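You operate a simulated robot arm through the tools that you are given. There is no shell and no other tool. Be economical: measure what you need, move in short steps, check, and stop when the job is done.

The job below is to be done with a simulated robot arm. You get a single attempt, and the scene is never put back.

## Task
Bring both cold moulds up to 35 C or over for the first cans.
Fine: one shot each; mould one first, from the 70 % share pot, then two from the 50 %; pots back; drive stays on.

Only the result counts: the job must be done as asked and must still hold three seconds after the hand-in. Knocking over, shifting, dropping, spilling or breaking anything else fails it.

## Robot
A 7-joint arm with a two-finger parallel gripper on a trunk, on a base that drives. Base frame: it is fixed to the floor where the robot stands at the start and does not move with it; the origin is under the middle of the robot, x ahead of it, y to its left, z up. Readings come in m, degrees, newtons and seconds.
With the tool pointing down near the work surface it reaches from about 0.26 to 0.58 m from the robot's upright axis, wherever it stands. Its first joint turns from -166.0 to 166.0 degrees. Places, roughly: shot key one [0.5, -0.4, 0.8]; shot key two [0.5, -0.5, 0.8]; start-up panel [1, 0.2, 1]. Payload 3.4 kg.
Tool frame: the origin (TCP) lies between the finger pads and is the grasp point; the fingertips stand 0.03 m ahead of it; z points along the fingers, y is the line along which they close. The gripper opens to 0.094 m. The fingers are 0.028 m wide and 0.01 m thick; the gripper's body (0.05 by 0.096 m) begins 0.055 m behind the TCP.
Orientation is that of the tool frame in the base frame, as [roll, pitch, yaw] about the fixed x, y, z axes, in that order (R = Rz(yaw) Ry(pitch) Rx(roll)). With the fingers straight down and closing along the base's y, the tool's x points along the base's -x, its y along +y and its z along -z.

## Interface
- The arm moves only by the tool move_arm. Its argument "moves" is text: rows parted by semicolons, each of 7 numbers parted by spaces: the gripper command, from -1 (fully open) to 1 (shut), values between in proportion, then the shift along the tool's x, y, z in m, then the turn, a rotation vector about the tool's x, y, z in degrees. In form: grip tx ty tz ax ay az; .... A call has 1 to 12 rows; each row is the pose to reach, as a shift and turn from the pose commanded when the call began, along the tool's axes at that moment. Rows are played at 5 a second. More than 0.05 m and 8.6 degrees between two rows, or a gripper value outside its range, and nothing of the call is played. A pose out of reach is approached as far as the arm can. The call stops where the force on the tool passes 40 N (or 10 N more than at its start, if that is more) or the arm is blocked; 0.2 s more then pass. Each finger travels about 0.072 m/s and halts on what it meets, pressing with about 36 N; the grip force reading is that of the motor and also rises with nothing between the fingers. The clock runs only during rows and for 0.2 s after the last one: add rows that repeat a pose to give the fingers time. The reply holds the time, the measured pose of the TCP, the force on the tool along the base axes, the opening and the grip force, in the units named above and with some noise, with the torque about the TCP (base axes, N m) and any sound that the robot's microphone picked up.
- Cameras (640 x 400 px; columns grow to the right, rows downward): "scene" is now at [0.0092, 0.1269, 1.5976]; the picture's right is [-0.35, -0.94, 0.00], its down [-0.75, 0.28, -0.60] and it looks along [0.57, -0.21, -0.80] (base axes); focal length 259 px, centre (320, 200). "wrist" rides on the gripper at [0.076, 0.014, -0.102] in the tool frame; the picture's right is [-0.18, 0.98, 0.00], its down [-0.75, -0.14, -0.64] and it looks along [-0.63, -0.12, 0.77] (tool axes); focal length 243 px, centre (320, 200). There is no depth. A picture from a camera that has moved, and an enlarged one, comes with that camera's place and axes in the base frame and with its lens.
- grab_frame(camera): a new picture of that camera. The clock stands still meanwhile.
- slide_trunk(by): slides the trunk up (or, below 0, down) by that many m; the arm and the scene camera ride with it, the base frame stays. It gives what a move gives, with no picture.
- steer(legs): drives the robot by 1 to 6 legs, each [ahead, left, turn to the left] in m, m and degrees, along the robot's own axes; the way and the turn of a leg run together, so that a leg with both is an arc; at most 1.5 m and 180 degrees a leg. The arm and the cameras ride along, it lands a little off, and it stops where it bumps. It gives what a move gives.
- head_to(pan, tilt): turns the head with the scene camera to pan (to the left, within 155 degrees either way) and tilt (down, from -29 to 69), counted from straight ahead of the robot. It gives what a move gives.
- enlarge(camera, box): a new picture of the part [left, top, right, bottom] of that camera's present view, enlarged. The clock stands still meanwhile.
- job_done(): hands the job in; it is judged then, once.

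Go step by step. Nothing tells you exact positions but the pictures and the camera data: compare them with the known pose of the tool, close in by small moves and look again before you grip or let go. The budget is 120 turns and 90 pictures, counting those below and the enlarged ones. Unless the task says otherwise, let go and move clear before handing in, and close with one line.

The tools are called after ">>>" as a command line: name --argument value ..., lists and objects as JSON in quotes. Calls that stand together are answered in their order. move_arm: Moves the arm, as the interface text tells. Its arguments: {"type":"object","properties":{"moves":{"type":"string"}},"required":["moves"]} The other tools are called the same way: slide_trunk (by) slides the trunk up or down; steer (legs) drives the base; head_to (pan, tilt) turns the head that bears the scene camera; grab_frame (camera) takes a picture; enlarge (camera, box) takes an enlarged picture of a part of a camera's view; job_done () hands the job in.

At the start:

```text
clock: 0.0
tcp_pos: [0.319, -0.1792, 1.091]
tcp_rot: [180.0, 0.0, -180.0]
wrist_force: [-0.1, 0.5, -1.0]
torque: [0.0, 0.0, 0.02]
finger_gap: 0.0941
gripper_force: 0.1
trunk travel left (down, up): [-0.275, 0.111]
robot x, y, heading: [-0.0018, 0.0011, -0.1]
head pan, tilt: [-20.4, 52.8]
```

scene: 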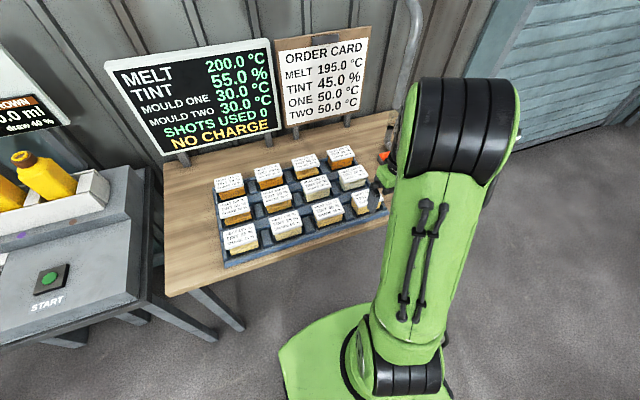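
wrist: 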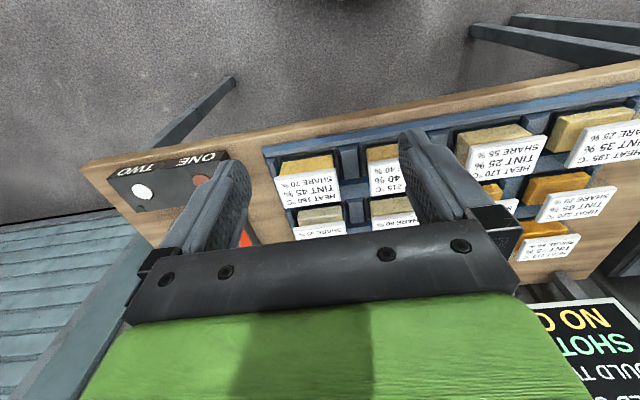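

I see a table with a rack of labelled pots, a status board, an order card and two shot keys. I'll look more closely at the labels and the surroundings first.

>>> enlarge --camera "scene" --box '[200, 130, 400, 270]'

>>> enlarge --camera "wrist" --box '[80, 80, 640, 300]'

>>> head_to --pan 30 --tilt 35

>>> grab_frame --camera "scene"

```text
2.86 times, centred on (300, 200) of scene
camera zoom: at [0.0092, 0.1269, 1.5976], right [-0.35, -0.94, 0.0], down [-0.75, 0.28, -0.6], along [0.57, -0.21, -0.8], focal length 741 px, centre (377, 200)
```

zoom: 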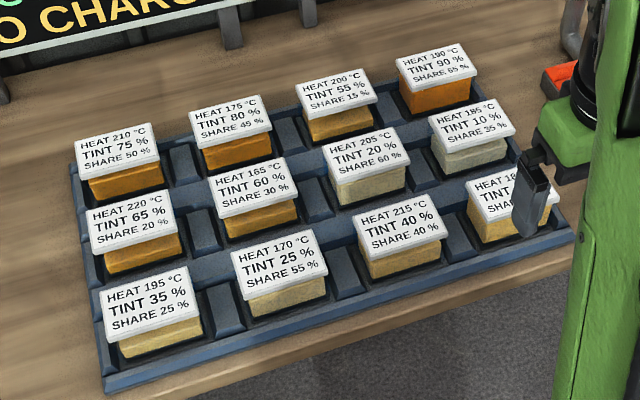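

```text
1.14 times, centred on (360, 190) of wrist
camera zoom: at [0.2415, -0.1651, 1.1924], right [0.18, 0.98, 0.0], down [0.75, -0.14, 0.64], along [0.63, -0.12, -0.77], focal length 277 px, centre (274, 211)
```

zoom: 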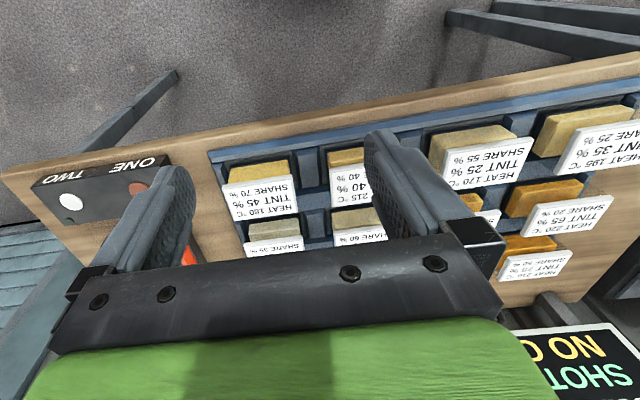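

```text
clock: 1.2
tcp_pos: [0.318, -0.1789, 1.0901]
tcp_rot: [-180.0, 0.0, 180.0]
wrist_force: [-0.4, -0.3, 0.3]
torque: [-0.02, 0.02, -0.03]
finger_gap: 0.0939
gripper_force: 0.2
trunk travel left (down, up): [-0.275, 0.111]
robot x, y, heading: [-0.0001, 0.0017, -0.2]
head pan, tilt: [30.0, 35.0]
```

```text
85 pictures are left
camera scene: at [0.0159, 0.1968, 1.623], right [0.5, -0.87, 0.0], down [-0.5, -0.29, -0.82], along [0.71, 0.41, -0.57], focal length 259 px, centre (320, 200)
```

scene: 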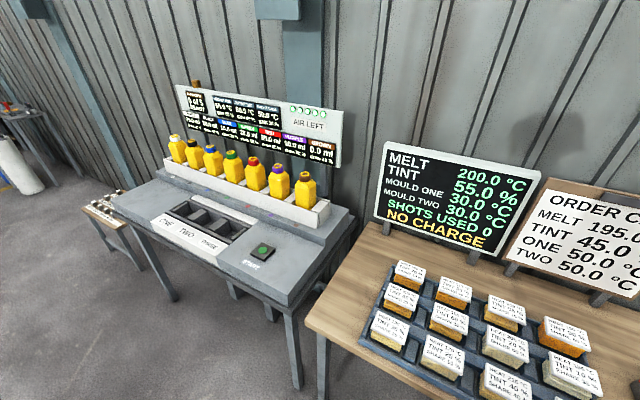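

A neighbouring machine is on the left; the pots are 12 in the rack. I need to see the right end of the table (shot station, keys, drive) and the rest of the room.

>>> enlarge --camera "scene" --box '[360, 130, 640, 300]'

>>> enlarge --camera "scene" --box '[80, 70, 360, 270]'

>>> head_to --pan -50 --tilt 35

>>> grab_frame --camera "scene"

```text
2.29 times, centred on (500, 215) of scene
camera zoom: at [0.0159, 0.1968, 1.623], right [0.5, -0.87, 0.0], down [-0.5, -0.29, -0.82], along [0.71, 0.41, -0.57], focal length 593 px, centre (-91, 166)
```

zoom: 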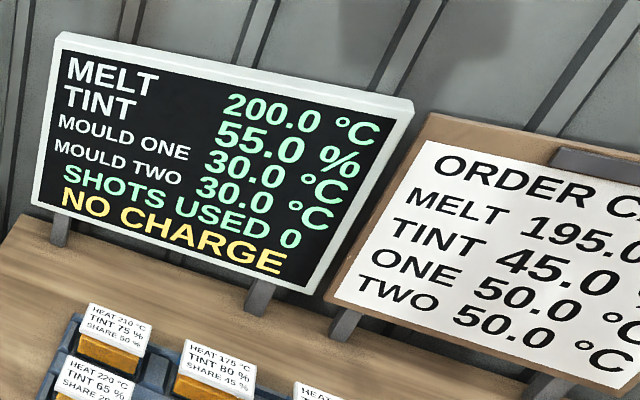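

```text
2.00 times, centred on (220, 170) of scene
camera zoom: at [0.0159, 0.1968, 1.623], right [0.5, -0.87, 0.0], down [-0.5, -0.29, -0.82], along [0.71, 0.41, -0.57], focal length 519 px, centre (520, 260)
```

zoom: 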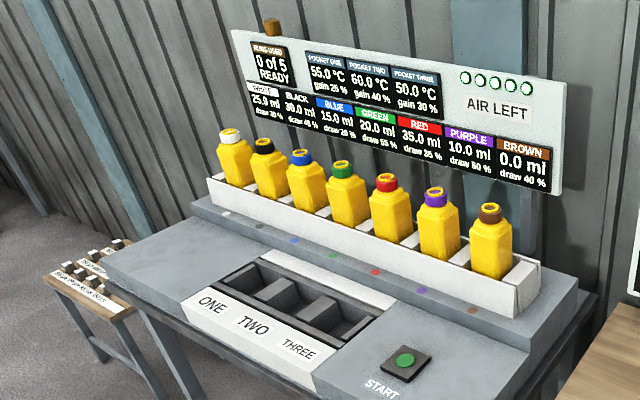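

```text
clock: 2.7
tcp_pos: [0.3182, -0.179, 1.0903]
tcp_rot: [-180.0, 0.0, -180.0]
wrist_force: [0.4, 0.1, 0.0]
torque: [0.0, -0.01, 0.02]
finger_gap: 0.0939
gripper_force: 0.1
trunk travel left (down, up): [-0.275, 0.111]
robot x, y, heading: [0.0014, -0.0002, -0.0]
head pan, tilt: [-50.0, 35.0]
```

```text
82 pictures are left
camera scene: at [-0.0037, 0.0855, 1.6231], right [-0.77, -0.64, 0.0], down [-0.37, 0.44, -0.82], along [0.53, -0.63, -0.57], focal length 259 px, centre (320, 200)
```

scene: 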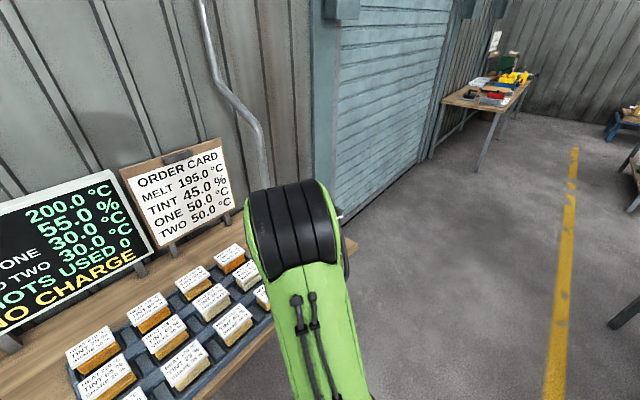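

The arm hides the right end of the table, so I'll swing it left at its present height and look again.

>>> move_arm --moves "-1 0 0.04 0 0 0 0; -1 0 0.08 0 0 0 0; -1 0 0.12 0 0 0 0; -1 0 0.16 0 0 0 0; -1 0 0.2 0 0 0 0; -1 0 0.24 0 0 0 0; -1 0 0.28 0 0 0 0; -1 0 0.32 0 0 0 0; -1 0 0.36 0 0 0 0"

>>> head_to --pan -35 --tilt 50

>>> grab_frame --camera "scene"

```text
clock: 4.7
tcp_pos: [0.3172, 0.1825, 1.0898]
tcp_rot: [-179.9, -0.1, 180.0]
wrist_force: [-0.6, -0.6, -0.4]
torque: [-0.06, 0.01, 0.0]
finger_gap: 0.0941
gripper_force: 0.1
trunk travel left (down, up): [-0.275, 0.111]
robot x, y, heading: [-0.0026, 0.0011, -0.0]
head pan, tilt: [-50.0, 35.0]
```

```text
clock: 5.5
tcp_pos: [0.3177, 0.1813, 1.0897]
tcp_rot: [-179.9, 0.1, 180.0]
wrist_force: [0.3, -0.3, 0.0]
torque: [0.01, 0.01, -0.03]
finger_gap: 0.094
gripper_force: 0.0
trunk travel left (down, up): [-0.275, 0.111]
robot x, y, heading: [-0.0009, -0.0036, -0.1]
head pan, tilt: [-35.0, 50.0]
```

```text
81 pictures are left
camera scene: at [0.0027, 0.1088, 1.6014], right [-0.57, -0.82, 0.0], down [-0.63, 0.44, -0.64], along [0.53, -0.37, -0.77], focal length 259 px, centre (320, 200)
```

scene: 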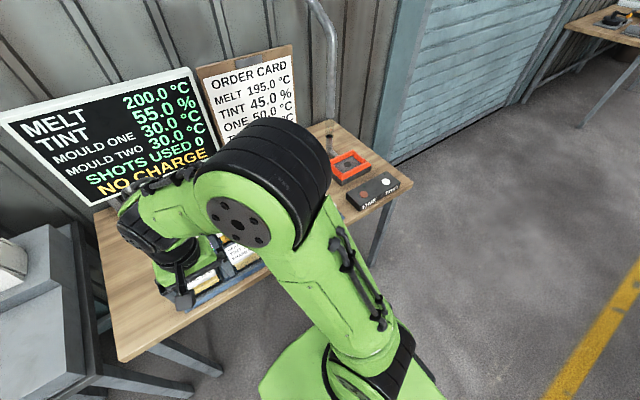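

>>> enlarge --camera "scene" --box '[290, 110, 430, 220]'

>>> enlarge --camera "scene" --box '[0, 40, 320, 240]'

```text
3.64 times, centred on (360, 165) of scene
camera zoom: at [0.0027, 0.1088, 1.6014], right [-0.57, -0.82, 0.0], down [-0.63, 0.44, -0.64], along [0.53, -0.37, -0.77], focal length 943 px, centre (174, 327)
```

zoom: 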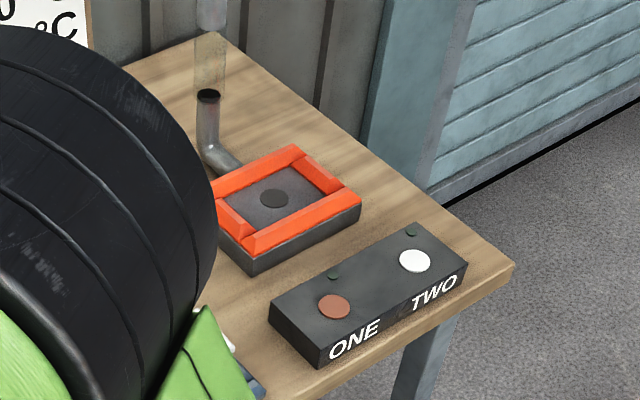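

```text
2.00 times, centred on (160, 140) of scene
camera zoom: at [0.0027, 0.1088, 1.6014], right [-0.57, -0.82, 0.0], down [-0.63, 0.44, -0.64], along [0.53, -0.37, -0.77], focal length 519 px, centre (640, 320)
```

zoom: 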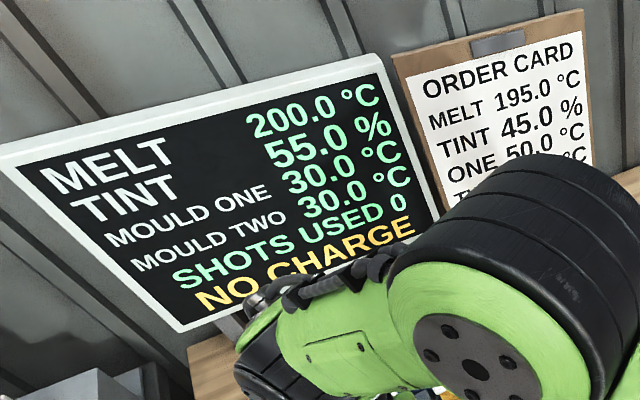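

The right end holds an orange-framed nest (about [0.66,-0.51]) and the key block ONE/TWO (about [0.48,-0.44] / [0.48,-0.56]); the 70 % pot is the right-front rack pot. From a stand near (0.18,-0.38) all are within reach, so I drive there with the arm high.

>>> steer --legs '[[0, -0.38, 0], [0.16, 0, 0]]'

>>> head_to --pan -10 --tilt 55

>>> grab_frame --camera "scene"

>>> grab_frame --camera "wrist"

```text
clock: 8.9
tcp_pos: [0.4785, -0.2001, 1.0889]
tcp_rot: [179.9, -0.1, 179.9]
wrist_force: [0.3, 1.2, -0.3]
torque: [-0.01, -0.01, -0.01]
finger_gap: 0.094
gripper_force: 0.1
trunk travel left (down, up): [-0.275, 0.111]
robot x, y, heading: [0.16, -0.3815, -0.4]
head pan, tilt: [-35.0, 50.0]
```

```text
clock: 9.8
tcp_pos: [0.4766, -0.2013, 1.0901]
tcp_rot: [-180.0, 0.0, 179.8]
wrist_force: [-0.6, 0.2, -0.8]
torque: [-0.01, 0.02, 0.01]
finger_gap: 0.094
gripper_force: 0.1
trunk travel left (down, up): [-0.275, 0.111]
robot x, y, heading: [0.1579, -0.3792, -0.2]
head pan, tilt: [-10.0, 55.0]
```

```text
78 pictures are left
camera scene: at [0.1701, -0.2404, 1.5948], right [-0.18, -0.98, 0.0], down [-0.81, 0.15, -0.57], along [0.56, -0.1, -0.82], focal length 259 px, centre (320, 200)
```

scene: 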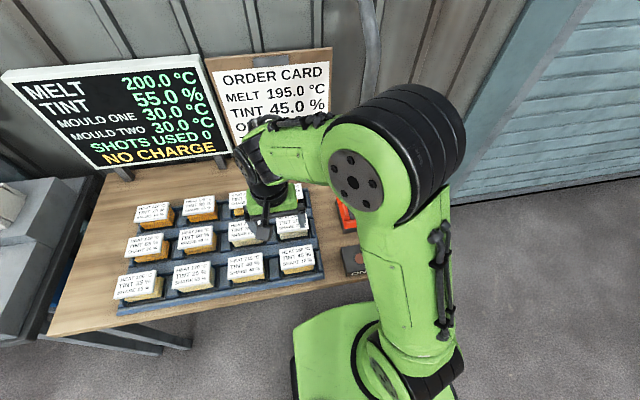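

```text
77 pictures are left
camera wrist: at [0.4009, -0.1873, 1.1918], right [0.19, 0.98, 0.0], down [0.75, -0.14, 0.64], along [0.63, -0.12, -0.77], focal length 243 px, centre (320, 200)
```

wrist: 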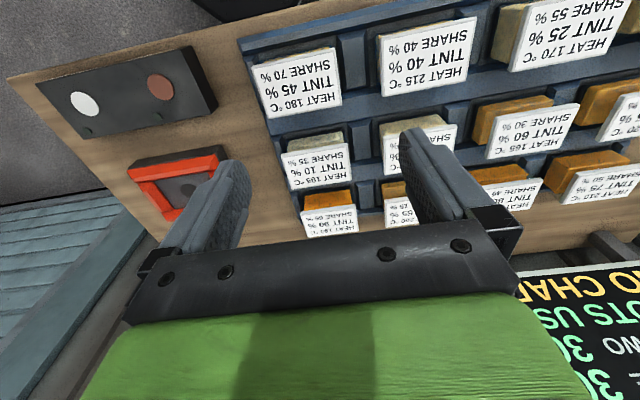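

The lid of the 70 % pot triangulates to about (0.49, -0.23, 0.84). I'll enlarge to measure lid and body sizes.

>>> enlarge --camera "scene" --box '[210, 200, 350, 300]'

>>> enlarge --camera "wrist" --box '[230, 20, 390, 130]'

>>> enlarge --camera "wrist" --box '[20, 30, 260, 230]'

```text
4.00 times, centred on (280, 250) of scene
camera zoom: at [0.1701, -0.2404, 1.5948], right [-0.18, -0.98, 0.0], down [-0.81, 0.15, -0.57], along [0.56, -0.1, -0.82], focal length 1037 px, centre (480, 0)
```

zoom: 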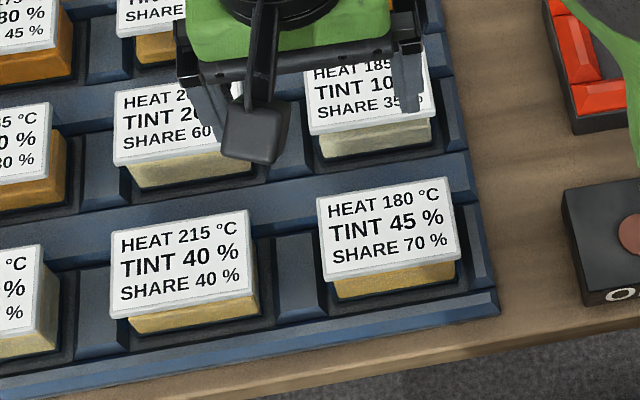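

```text
3.64 times, centred on (310, 75) of wrist
camera zoom: at [0.4009, -0.1873, 1.1918], right [0.19, 0.98, 0.0], down [0.75, -0.14, 0.64], along [0.63, -0.12, -0.77], focal length 882 px, centre (356, 654)
```

zoom: 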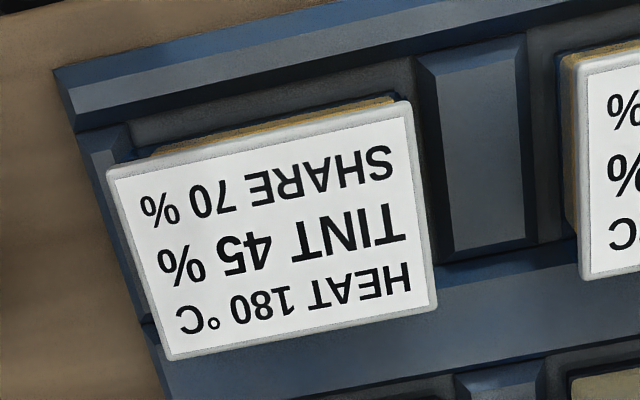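

```text
2.00 times, centred on (140, 130) of wrist
camera zoom: at [0.4009, -0.1873, 1.1918], right [0.19, 0.98, 0.0], down [0.75, -0.14, 0.64], along [0.63, -0.12, -0.77], focal length 485 px, centre (680, 340)
```

zoom: 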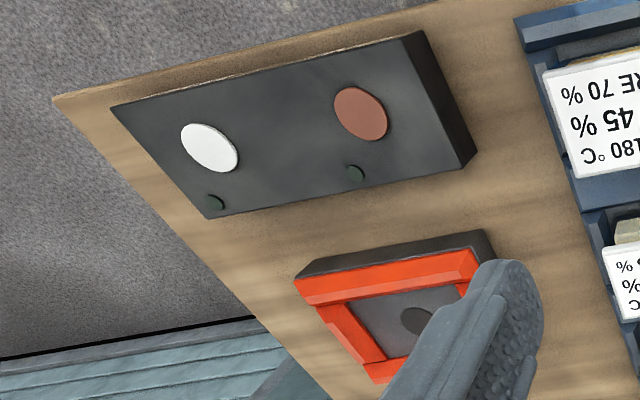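

The lid is axis-aligned: x 0.452–0.523, y −0.287–−0.179, so I'll grip it across x. I turn the tool 90° with the camera on the -y side, still high.

>>> move_arm --moves "-1 0 0 0 0 0 -8.2; -1 0 0 0 0 0 -16.4; -1 0 0 0 0 0 -24.6; -1 0 0 0 0 0 -32.8; -1 0 0 0 0 0 -41; -1 0 0 0 0 0 -49.2; -1 0 0 0 0 0 -57.4; -1 0 0 0 0 0 -65.6; -1 0 0 0 0 0 -73.8; -1 0 0 0 0 0 -82; -1 0 0 0 0 0 -89.8; -1 0 0 0 0 0 -89.8"

>>> grab_frame --camera "wrist"

>>> grab_frame --camera "scene"

```text
clock: 12.4
tcp_pos: [0.4765, -0.2033, 1.0896]
tcp_rot: [-180.0, 0.0, -90.3]
wrist_force: [0.0, 0.4, -0.2]
torque: [0.02, 0.01, 0.02]
finger_gap: 0.0939
gripper_force: 0.1
trunk travel left (down, up): [-0.275, 0.111]
robot x, y, heading: [0.1615, -0.3819, -0.2]
head pan, tilt: [-10.0, 55.0]
```

```text
73 pictures are left
camera wrist: at [0.4625, -0.2781, 1.1917], right [-0.98, 0.19, 0.0], down [0.15, 0.75, 0.64], along [0.12, 0.63, -0.77], focal length 243 px, centre (320, 200)
```

wrist: 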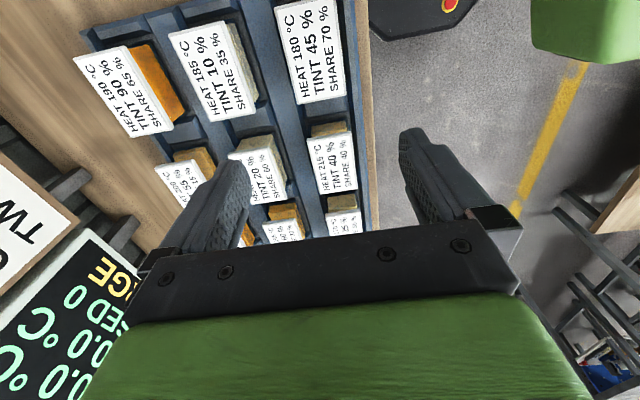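

```text
72 pictures are left
camera scene: at [0.1701, -0.2403, 1.5948], right [-0.18, -0.98, 0.0], down [-0.81, 0.15, -0.57], along [0.56, -0.1, -0.82], focal length 259 px, centre (320, 200)
```

scene: 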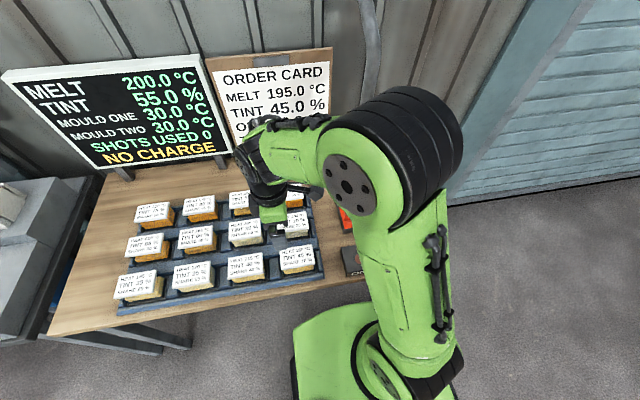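

Triangulating from both wrist views gives the pot centre ≈(0.477, -0.228), lid top ≈0.876, lid about 0.061 × 0.097. I centre over it and come partway down to check.

>>> move_arm --moves "-1 0.012 0 0.03 0 0 0; -1 0.024 0 0.06 0 0 0; -1 0.024 0 0.09 0 0 0; -1 0.024 0 0.12 0 0 0; -1 0.024 0 0.12 0 0 0"

>>> grab_frame --camera "wrist"

>>> enlarge --camera "scene" --box '[220, 170, 380, 290]'

```text
clock: 13.6
tcp_pos: [0.4768, -0.2251, 0.9705]
tcp_rot: [-180.0, 0.0, -90.4]
wrist_force: [0.1, -0.1, 0.2]
torque: [0.01, 0.0, 0.02]
finger_gap: 0.0942
gripper_force: 0.1
trunk travel left (down, up): [-0.275, 0.111]
robot x, y, heading: [0.1579, -0.3806, 0.0]
head pan, tilt: [-10.0, 55.0]
```

```text
71 pictures are left
camera wrist: at [0.4616, -0.3015, 1.0716], right [-0.98, 0.19, 0.0], down [0.15, 0.75, 0.64], along [0.12, 0.63, -0.77], focal length 243 px, centre (320, 200)
```

wrist: 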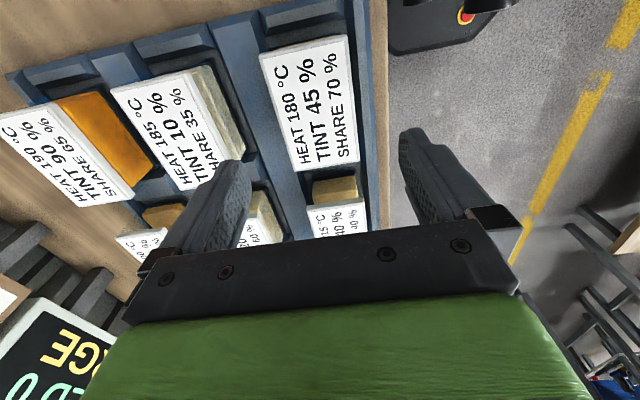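

```text
3.33 times, centred on (300, 230) of scene
camera zoom: at [0.1695, -0.2405, 1.5948], right [-0.18, -0.98, 0.0], down [-0.81, 0.15, -0.57], along [0.56, -0.1, -0.82], focal length 864 px, centre (387, 100)
```

zoom: 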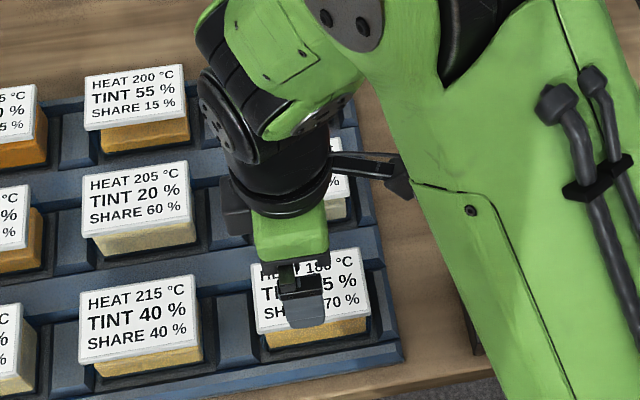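

Four lid corners agree on centre (0.478, -0.229), top 0.876, with enough room between rows. I descend to TCP 0.866 and close.

>>> move_arm --moves "-1 0.004 -0.001 0.03 0 0 0; -1 0.004 -0.001 0.06 0 0 0; -1 0.004 -0.001 0.08 0 0 0; -1 0.004 -0.001 0.095 0 0 0; -1 0.004 -0.001 0.104 0 0 0; -1 0.004 -0.001 0.104 0 0 0"

>>> enlarge --camera "scene" --box '[220, 170, 380, 290]'

>>> grab_frame --camera "wrist"

```text
clock: 15.0
tcp_pos: [0.4782, -0.2293, 0.8648]
tcp_rot: [-180.0, 0.0, -90.4]
wrist_force: [-0.9, 0.3, -0.2]
torque: [-0.02, -0.01, -0.04]
finger_gap: 0.094
gripper_force: 0.1
trunk travel left (down, up): [-0.275, 0.111]
robot x, y, heading: [0.1614, -0.3804, -0.1]
head pan, tilt: [-10.0, 55.0]
```

```text
3.33 times, centred on (300, 230) of scene
camera zoom: at [0.17, -0.2403, 1.5948], right [-0.18, -0.98, 0.0], down [-0.81, 0.15, -0.57], along [0.56, -0.1, -0.82], focal length 864 px, centre (387, 100)
```

zoom: 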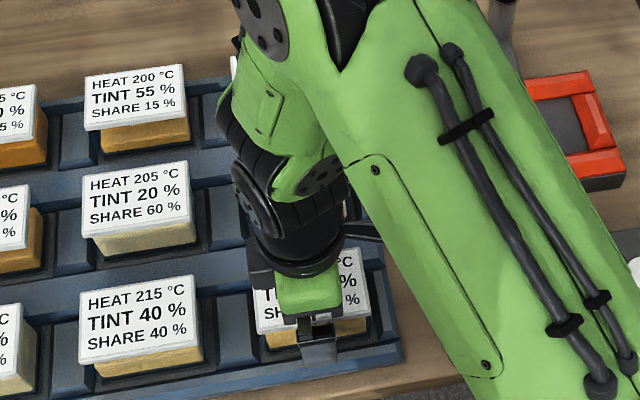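

```text
68 pictures are left
camera wrist: at [0.4632, -0.3062, 0.9677], right [-0.98, 0.19, 0.0], down [0.15, 0.75, 0.64], along [0.12, 0.63, -0.77], focal length 243 px, centre (320, 200)
```

wrist: 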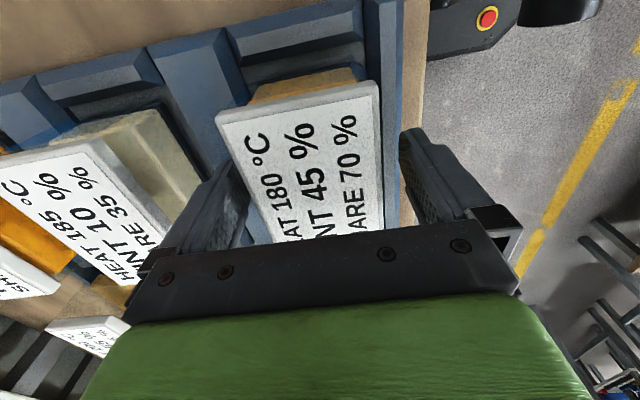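

The fingers straddle the lid with clearance on both sides and no contact force. Closing now.

>>> move_arm --moves "0 0 0 0 0 0 0; 1 0 0 0 0 0 0; 1 0 0 0 0 0 0; 1 0 0 0 0 0 0; 1 0 0 0 0 0 0; 1 0 0 0 0 0 0"

```text
clock: 16.4
tcp_pos: [0.4788, -0.2292, 0.8665]
tcp_rot: [-180.0, 0.1, -90.4]
wrist_force: [-0.1, -0.8, 0.3]
torque: [0.06, -0.05, 0.02]
finger_gap: 0.0678
gripper_force: 35.5
trunk travel left (down, up): [-0.275, 0.111]
robot x, y, heading: [0.1573, -0.3839, -0.2]
head pan, tilt: [-10.0, 55.0]
```

Gripped at 0.068 m. I lift straight up and look.

>>> move_arm --moves "1 0 0 -0.01 0 0 0; 1 0 0 -0.03 0 0 0; 1 0 0 -0.06 0 0 0; 1 0 0 -0.09 0 0 0; 1 0 0 -0.12 0 0 0; 1 0 0 -0.12 0 0 0"

>>> grab_frame --camera "scene"

>>> grab_frame --camera "wrist"

```text
clock: 17.8
tcp_pos: [0.4784, -0.2281, 0.9864]
tcp_rot: [-180.0, -0.1, -90.4]
wrist_force: [0.2, 0.7, -0.5]
torque: [0.02, 0.04, 0.0]
finger_gap: 0.0003
gripper_force: 32.8
trunk travel left (down, up): [-0.275, 0.111]
robot x, y, heading: [0.1578, -0.3796, -0.2]
head pan, tilt: [-10.0, 55.0]
```

```text
67 pictures are left
camera scene: at [0.1707, -0.2401, 1.5948], right [-0.18, -0.98, 0.0], down [-0.81, 0.15, -0.57], along [0.56, -0.1, -0.82], focal length 259 px, centre (320, 200)
```

scene: 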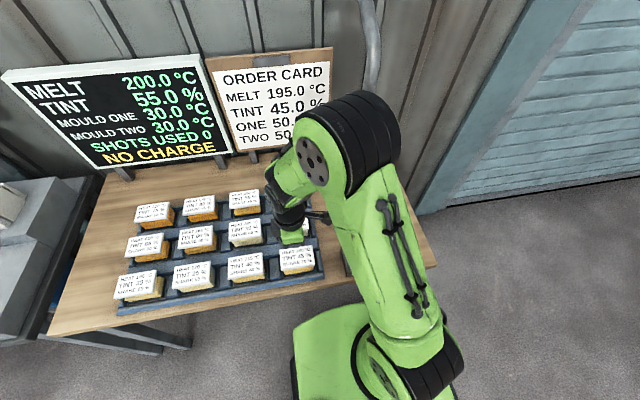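

```text
66 pictures are left
camera wrist: at [0.4631, -0.3056, 1.0884], right [-0.98, 0.19, 0.0], down [0.15, 0.75, 0.64], along [0.12, 0.63, -0.77], focal length 243 px, centre (320, 200)
```

wrist: 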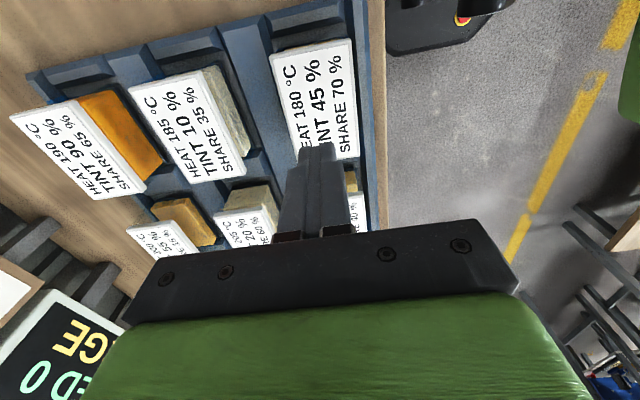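

The grip slipped off, the pot is still in its place; my grip was probably too high. I'll inspect its position closely.

>>> enlarge --camera "wrist" --box '[220, 20, 400, 240]'

>>> enlarge --camera "scene" --box '[220, 200, 340, 290]'

```text
1.82 times, centred on (310, 130) of wrist
camera zoom: at [0.4631, -0.3056, 1.0884], right [-0.98, 0.19, 0.0], down [0.15, 0.75, 0.64], along [0.12, 0.63, -0.77], focal length 441 px, centre (338, 327)
```

zoom: 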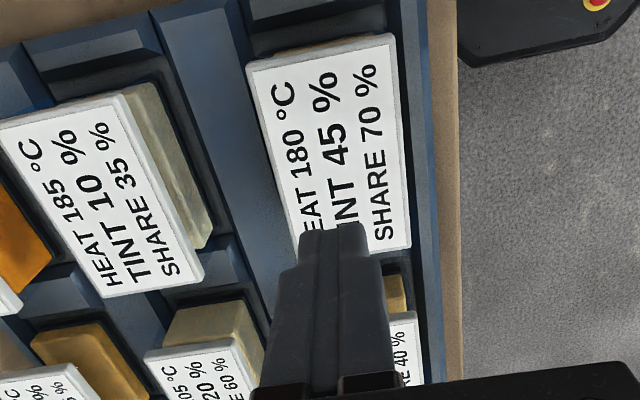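

```text
4.44 times, centred on (280, 245) of scene
camera zoom: at [0.1707, -0.2401, 1.5948], right [-0.18, -0.98, 0.0], down [-0.81, 0.15, -0.57], along [0.56, -0.1, -0.82], focal length 1152 px, centre (498, 0)
```

zoom: 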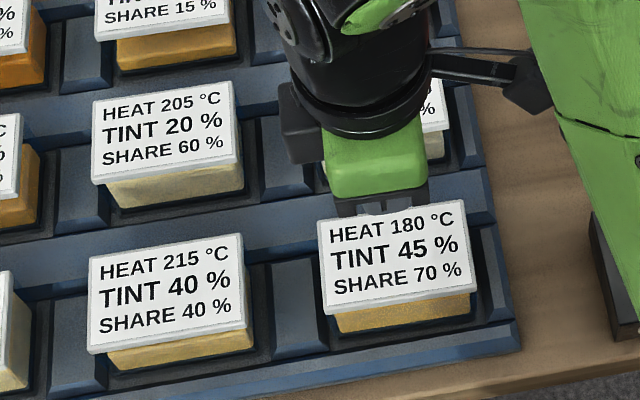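

Corners from several views all agree on lid top 0.876 and size 0.061×0.097, yet the fingers stopped at 0.068, so they may have caught something else. I'll go down again, a little lower, close and look before lifting.

>>> move_arm --moves "-1 0 0 0 0 0 0; -1 0 0 0 0 0 0; -1 0 0 0 0 0 0; -1 0 0 0.05 0 0 0; -1 0 0 0.09 0 0 0; -1 0 0 0.11 0 0 0; -1 0 0 0.12 0 0 0; -1 0 0 0.13 0 0 0; -1 0 0 0.138 0 0 0; -1 0 0 0.138 0 0 0"

>>> move_arm --moves "0 0 0 0 0 0 0; 1 0 0 0 0 0 0; 1 0 0 0 0 0 0; 1 0 0 0 0 0 0; 1 0 0 0 0 0 0; 1 0 0 0 0 0 0"

>>> grab_frame --camera "wrist"

>>> enlarge --camera "scene" --box '[240, 200, 360, 290]'

```text
clock: 20.1
tcp_pos: [0.4787, -0.2288, 0.8488]
tcp_rot: [-179.8, 0.2, -90.4]
wrist_force: [-0.7, -1.6, 22.3]
torque: [-0.33, 1.1, 0.02]
finger_gap: 0.0938
gripper_force: 0.1
trunk travel left (down, up): [-0.275, 0.111]
robot x, y, heading: [0.1577, -0.3828, -0.1]
head pan, tilt: [-10.0, 55.0]
stopped in row 10: the force on the tool passed its limit at 41 N (the readings are from after the stop); the commanded pose is now the measured one
```

```text
clock: 21.5
tcp_pos: [0.4744, -0.2273, 0.8503]
tcp_rot: [-179.9, 0.1, -90.4]
wrist_force: [-17.7, 2.0, 24.4]
torque: [-0.01, 1.59, -0.08]
finger_gap: 0.0681
gripper_force: 35.6
trunk travel left (down, up): [-0.275, 0.111]
robot x, y, heading: [0.1595, -0.381, -0.1]
head pan, tilt: [-10.0, 55.0]
```

```text
63 pictures are left
camera wrist: at [0.46, -0.3055, 0.9517], right [-0.98, 0.19, 0.0], down [0.15, 0.75, 0.64], along [0.12, 0.63, -0.77], focal length 243 px, centre (320, 200)
```

wrist: 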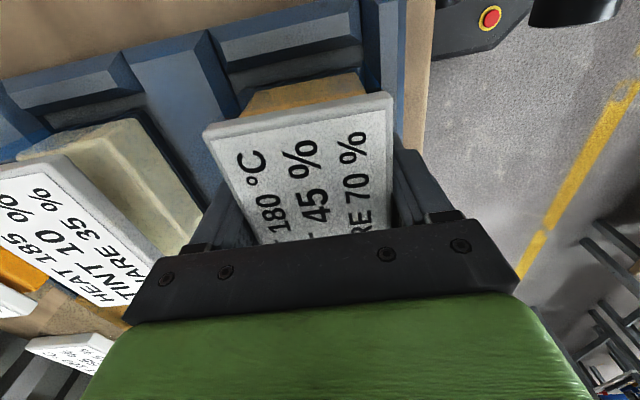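

```text
4.44 times, centred on (300, 245) of scene
camera zoom: at [0.1655, -0.2407, 1.5949], right [-0.18, -0.98, 0.0], down [-0.8, 0.15, -0.58], along [0.57, -0.1, -0.82], focal length 1152 px, centre (409, 0)
```

zoom: 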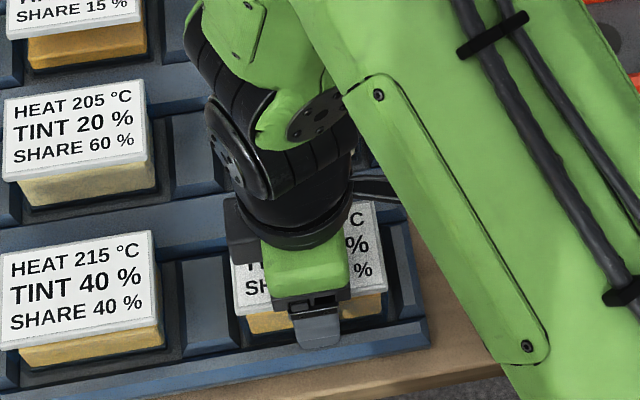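

The front finger touches the rack rim at tip height ~0.82, and the fingers now press on the pot at 0.068. I lift very slowly, watching force and gap.

>>> move_arm --moves "1 0 0 -0.003 0 0 0; 1 0 0 -0.006 0 0 0; 1 0 0 -0.009 0 0 0; 1 0 0 -0.012 0 0 0; 1 0 0 -0.012 0 0 0"

>>> grab_frame --camera "wrist"

```text
clock: 22.7
tcp_pos: [0.4788, -0.2288, 0.8604]
tcp_rot: [-179.9, 0.0, -90.4]
wrist_force: [0.0, -0.2, -2.3]
torque: [0.02, -0.01, -0.01]
finger_gap: 0.068
gripper_force: 35.5
trunk travel left (down, up): [-0.275, 0.111]
robot x, y, heading: [0.1568, -0.3805, -0.1]
head pan, tilt: [-10.0, 55.0]
```

```text
61 pictures are left
camera wrist: at [0.4635, -0.3056, 0.9628], right [-0.98, 0.19, 0.0], down [0.15, 0.75, 0.64], along [0.12, 0.63, -0.77], focal length 243 px, centre (320, 200)
```

wrist: 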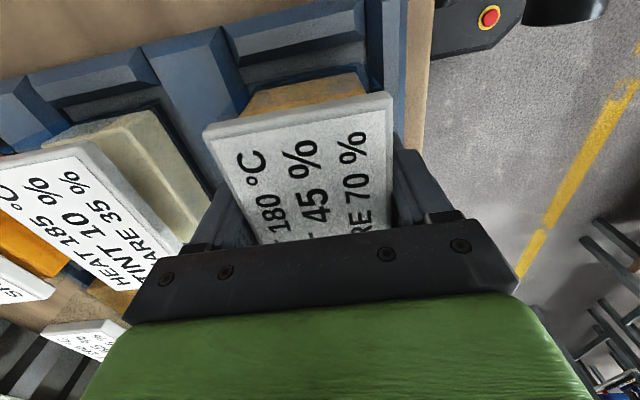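

The pot now rides with the hand (about 2 N). I continue lifting.

>>> move_arm --moves "1 0 0 -0.01 0 0 0; 1 0 0 -0.025 0 0 0; 1 0 0 -0.04 0 0 0; 1 0 0 -0.055 0 0 0; 1 0 0 -0.07 0 0 0; 1 0 0 -0.085 0 0 0; 1 0 0 -0.1 0 0 0; 1 0 0 -0.12 0 0 0; 1 0 0 -0.14 0 0 0; 1 0 0 -0.14 0 0 0"

>>> grab_frame --camera "scene"

>>> grab_frame --camera "wrist"

```text
clock: 24.9
tcp_pos: [0.4778, -0.23, 1.0014]
tcp_rot: [-179.9, 0.1, -90.4]
wrist_force: [0.0, -0.4, -0.3]
torque: [0.01, 0.0, 0.02]
finger_gap: 0.0681
gripper_force: 36.3
trunk travel left (down, up): [-0.275, 0.111]
robot x, y, heading: [0.1592, -0.3814, -0.2]
head pan, tilt: [-10.0, 55.0]
```

```text
60 pictures are left
camera scene: at [0.1706, -0.2401, 1.5948], right [-0.18, -0.98, 0.0], down [-0.81, 0.15, -0.57], along [0.56, -0.1, -0.82], focal length 259 px, centre (320, 200)
```

scene: 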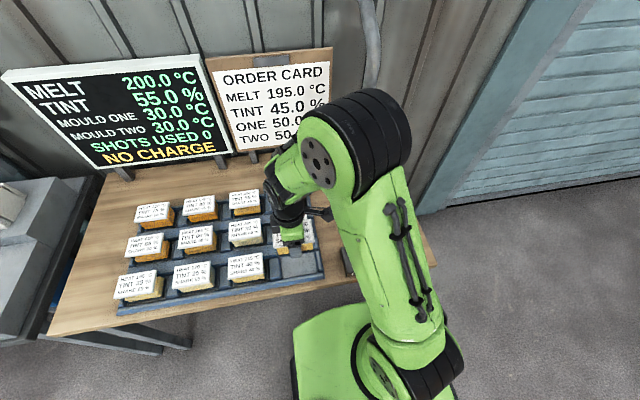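

```text
59 pictures are left
camera wrist: at [0.4633, -0.3061, 1.1026], right [-0.98, 0.19, 0.0], down [0.15, 0.75, 0.64], along [0.12, 0.63, -0.77], focal length 243 px, centre (320, 200)
```

wrist: 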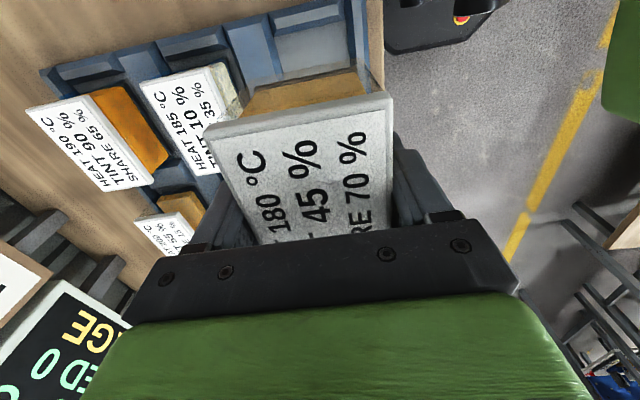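

The pot is held; the nest's orange frame triangulates to x 0.55–0.656, y −0.53–−0.365, top ≈0.87. I swing the arm left to get a clear scene view of the nest and keys.

>>> move_arm --moves "1 -0.03 0 -0.02 0 0 0; 1 -0.06 0 -0.04 0 0 0; 1 -0.09 0 -0.04 0 0 0; 1 -0.12 0 -0.04 0 0 0; 1 -0.15 0 -0.04 0 0 0; 1 -0.18 0 -0.04 0 0 0; 1 -0.21 0 -0.04 0 0 0; 1 -0.24 0 -0.04 0 0 0; 1 -0.24 0 -0.04 0 0 0"

>>> head_to --pan -30 --tilt 52

>>> grab_frame --camera "scene"

```text
clock: 26.9
tcp_pos: [0.4815, 0.01, 1.0415]
tcp_rot: [-179.9, 0.1, -90.3]
wrist_force: [1.2, -0.8, -1.1]
torque: [0.03, 0.01, -0.04]
finger_gap: 0.0678
gripper_force: 36.1
trunk travel left (down, up): [-0.275, 0.111]
robot x, y, heading: [0.1515, -0.3805, -0.3]
head pan, tilt: [-10.0, 55.0]
```

```text
clock: 27.8
tcp_pos: [0.4809, 0.0111, 1.0409]
tcp_rot: [-179.9, 0.2, -90.3]
wrist_force: [0.2, 0.1, -1.4]
torque: [0.03, 0.05, -0.01]
finger_gap: 0.0678
gripper_force: 36.5
trunk travel left (down, up): [-0.275, 0.111]
robot x, y, heading: [0.1553, -0.3804, -0.1]
head pan, tilt: [-30.0, 52.0]
```

```text
58 pictures are left
camera scene: at [0.1642, -0.2651, 1.5986], right [-0.5, -0.86, 0.0], down [-0.68, 0.4, -0.62], along [0.53, -0.31, -0.79], focal length 259 px, centre (320, 200)
```

scene: 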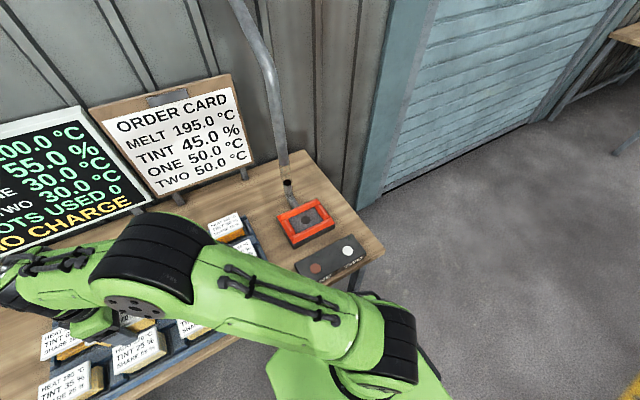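

>>> enlarge --camera "scene" --box '[260, 170, 380, 280]'

>>> enlarge --camera "scene" --box '[200, 0, 360, 250]'

```text
3.64 times, centred on (320, 225) of scene
camera zoom: at [0.1642, -0.2651, 1.5986], right [-0.5, -0.86, 0.0], down [-0.68, 0.4, -0.62], along [0.53, -0.31, -0.79], focal length 943 px, centre (320, 109)
```

zoom: 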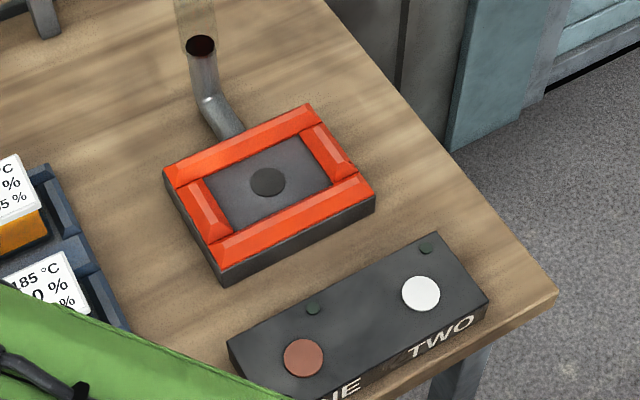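

```text
1.60 times, centred on (280, 125) of scene
camera zoom: at [0.1642, -0.2651, 1.5986], right [-0.5, -0.86, 0.0], down [-0.68, 0.4, -0.62], along [0.53, -0.31, -0.79], focal length 415 px, centre (384, 320)
```

zoom: 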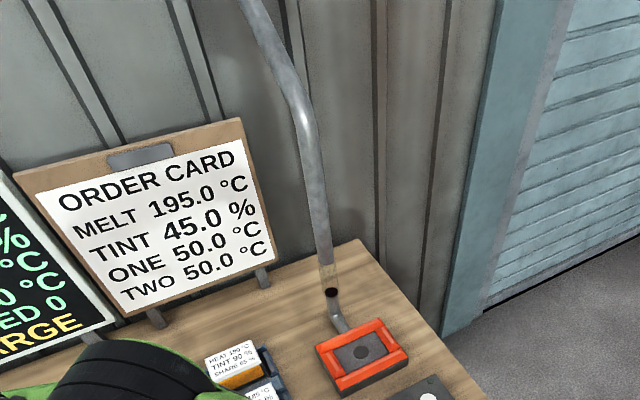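

Combining three views, the nest's centre is ≈(0.626, -0.478) with floor ≈0.832, long side along y as in the rack; a vertical pipe stands behind at x≈0.74. I carry the pot high above the nest.

>>> move_arm --moves "1 0.044 -0.013 0 0 0 0; 1 0.088 -0.026 0 0 0 0; 1 0.132 -0.039 0 0 0 0; 1 0.176 -0.052 0 0 0 0; 1 0.22 -0.065 0 0 0 0; 1 0.264 -0.078 0 0 0 0; 1 0.308 -0.091 0 0 0 0; 1 0.352 -0.104 0 0 0 0; 1 0.396 -0.117 0 0 0 0; 1 0.44 -0.13 0 0 0 0; 1 0.484 -0.143 0 0 0 0; 1 0.487 -0.146 0 0 0 0"

>>> grab_frame --camera "scene"

>>> grab_frame --camera "wrist"

```text
clock: 30.4
tcp_pos: [0.6221, -0.4775, 1.0404]
tcp_rot: [-179.9, 0.2, -90.4]
wrist_force: [0.0, -0.7, -1.3]
torque: [0.02, -0.02, -0.03]
finger_gap: 0.0678
gripper_force: 36.0
trunk travel left (down, up): [-0.275, 0.111]
robot x, y, heading: [0.1587, -0.3772, -0.1]
head pan, tilt: [-30.0, 52.0]
```

```text
55 pictures are left
camera scene: at [0.164, -0.2644, 1.5986], right [-0.5, -0.86, 0.0], down [-0.68, 0.4, -0.62], along [0.53, -0.31, -0.79], focal length 259 px, centre (320, 200)
```

scene: 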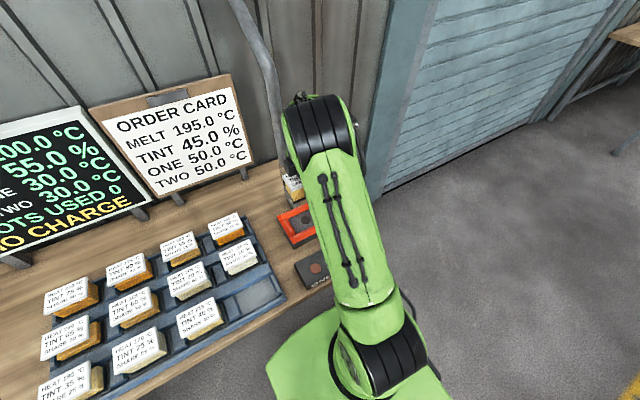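

```text
54 pictures are left
camera wrist: at [0.6072, -0.5539, 1.1423], right [-0.98, 0.19, 0.0], down [0.14, 0.75, 0.64], along [0.12, 0.63, -0.77], focal length 243 px, centre (320, 200)
```

wrist: 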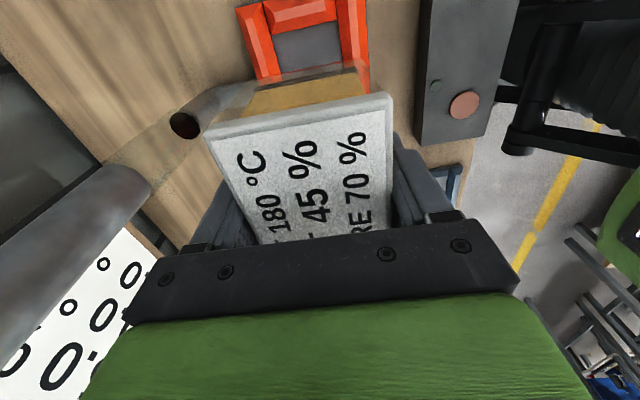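

The wrist view confirms the nest's inner opening x 0.593–0.658, y-min −0.53, so the centre is (0.626, −0.478). I shift 4 mm and descend toward it partway.

>>> move_arm --moves "1 0 -0.004 0.03 0 0 0; 1 0 -0.004 0.06 0 0 0; 1 0 -0.004 0.09 0 0 0; 1 0 -0.004 0.12 0 0 0; 1 0 -0.004 0.13 0 0 0; 1 0 -0.004 0.13 0 0 0"

>>> enlarge --camera "scene" --box '[230, 150, 350, 260]'

>>> grab_frame --camera "wrist"

```text
clock: 31.8
tcp_pos: [0.627, -0.476, 0.91]
tcp_rot: [-179.9, 0.0, -90.5]
wrist_force: [-0.3, 0.9, -2.0]
torque: [0.02, -0.01, -0.02]
finger_gap: 0.0679
gripper_force: 35.8
trunk travel left (down, up): [-0.275, 0.111]
robot x, y, heading: [0.1612, -0.3778, -0.1]
head pan, tilt: [-30.0, 52.0]
```

```text
3.64 times, centred on (290, 205) of scene
camera zoom: at [0.1643, -0.2654, 1.5987], right [-0.5, -0.86, 0.0], down [-0.68, 0.4, -0.62], along [0.53, -0.31, -0.79], focal length 943 px, centre (429, 182)
```

zoom: 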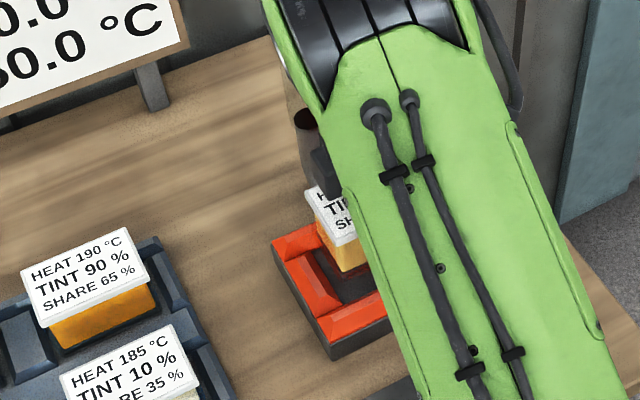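

```text
52 pictures are left
camera wrist: at [0.6117, -0.5534, 1.0126], right [-0.98, 0.19, 0.0], down [0.15, 0.75, 0.64], along [0.12, 0.63, -0.77], focal length 243 px, centre (320, 200)
```

wrist: 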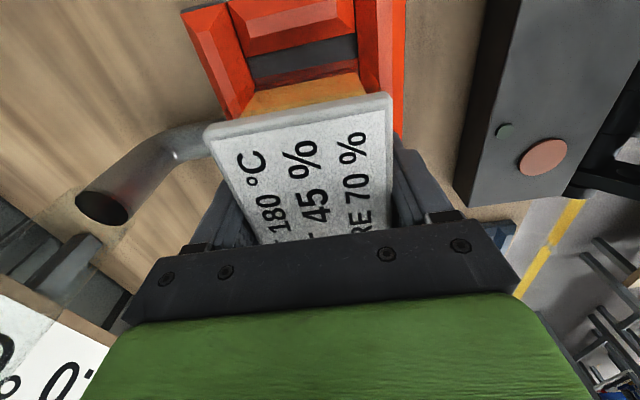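

Nearly aligned; I enlarge to check the pot's body edge against the frame's inner edges.

>>> enlarge --camera "wrist" --box '[180, 0, 420, 150]'

```text
2.67 times, centred on (300, 75) of wrist
camera zoom: at [0.6117, -0.5534, 1.0126], right [-0.98, 0.19, 0.0], down [0.15, 0.75, 0.64], along [0.12, 0.63, -0.77], focal length 647 px, centre (373, 533)
```

zoom: 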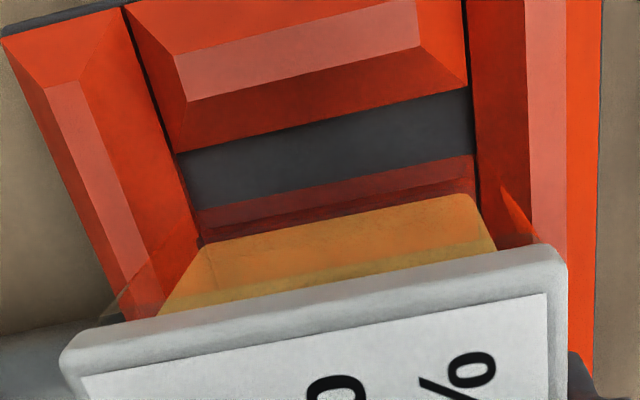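

Pot body (x 0.596–0.654) sits inside the opening (0.593–0.663). I lower gently the last ~3 cm, watching the force.

>>> move_arm --moves "1 0.002 -0.001 0.008 0 0 0; 1 0.002 -0.001 0.016 0 0 0; 1 0.002 -0.001 0.021 0 0 0; 1 0.002 -0.001 0.025 0 0 0; 1 0.002 -0.001 0.028 0 0 0; 1 0.002 -0.001 0.028 0 0 0"

>>> enlarge --camera "wrist" --box '[180, 0, 420, 150]'

```text
clock: 33.1
tcp_pos: [0.6278, -0.4782, 0.8829]
tcp_rot: [-179.9, 0.1, -90.4]
wrist_force: [0.5, -0.2, -0.9]
torque: [0.0, 0.03, 0.0]
finger_gap: 0.0682
gripper_force: 35.5
trunk travel left (down, up): [-0.275, 0.111]
robot x, y, heading: [0.1593, -0.3816, -0.2]
head pan, tilt: [-30.0, 52.0]
```

```text
2.67 times, centred on (300, 75) of wrist
camera zoom: at [0.6127, -0.5558, 0.9845], right [-0.98, 0.19, 0.0], down [0.15, 0.75, 0.64], along [0.12, 0.63, -0.77], focal length 647 px, centre (373, 533)
```

zoom: 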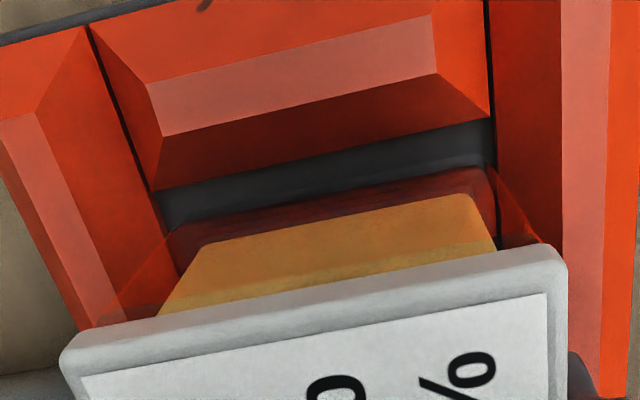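

Still free and well aligned; continue down in small steps until contact.

>>> move_arm --moves "1 0 0 0.003 0 0 0; 1 0 0 0.006 0 0 0; 1 0 0 0.009 0 0 0; 1 0 0 0.012 0 0 0; 1 0 0 0.012 0 0 0"

>>> enlarge --camera "wrist" --box '[180, 0, 420, 150]'

```text
clock: 34.1
tcp_pos: [0.6295, -0.479, 0.877]
tcp_rot: [-179.4, 0.1, -90.3]
wrist_force: [-4.4, 0.9, 8.6]
torque: [0.12, -0.33, 0.12]
finger_gap: 0.068
gripper_force: 36.1
trunk travel left (down, up): [-0.275, 0.111]
robot x, y, heading: [0.1595, -0.3817, -0.3]
head pan, tilt: [-30.0, 52.0]
stopped in row 4: the force on the tool passed its limit at 45 N (the readings are from after the stop); the commanded pose is now the measured one
```

```text
2.67 times, centred on (300, 75) of wrist
camera zoom: at [0.6135, -0.5557, 0.9788], right [-0.98, 0.19, -0.01], down [0.14, 0.75, 0.64], along [0.13, 0.63, -0.77], focal length 647 px, centre (373, 533)
```

zoom: 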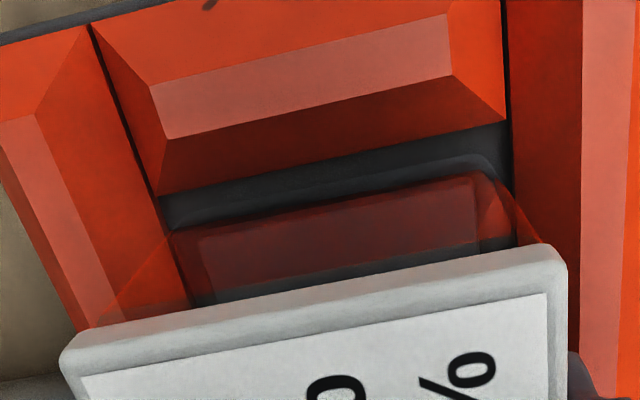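

The pot touched the floor of the nest and its charge has gone, i.e. it emptied into the system. I check the panel.

>>> head_to --pan 10 --tilt 45

>>> grab_frame --camera "scene"

```text
clock: 35.2
tcp_pos: [0.6306, -0.4793, 0.8771]
tcp_rot: [-179.3, -0.1, -90.4]
wrist_force: [-4.2, 1.4, 13.2]
torque: [0.06, -0.13, 0.15]
finger_gap: 0.0681
gripper_force: 36.0
trunk travel left (down, up): [-0.275, 0.111]
robot x, y, heading: [0.161, -0.3798, -0.2]
head pan, tilt: [10.0, 45.0]
```

```text
48 pictures are left
camera scene: at [0.1771, -0.2133, 1.6082], right [0.17, -0.99, 0.0], down [-0.7, -0.12, -0.71], along [0.7, 0.12, -0.71], focal length 259 px, centre (320, 200)
```

scene: 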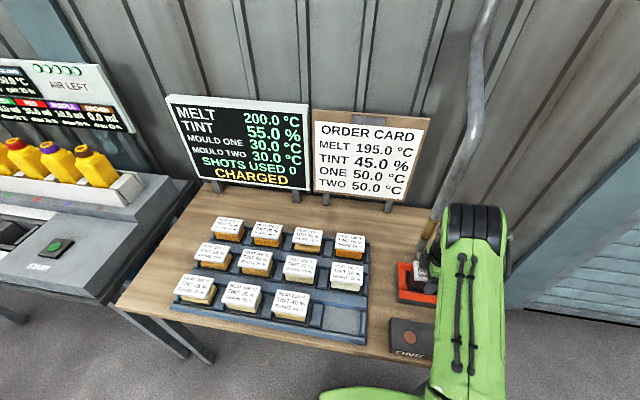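

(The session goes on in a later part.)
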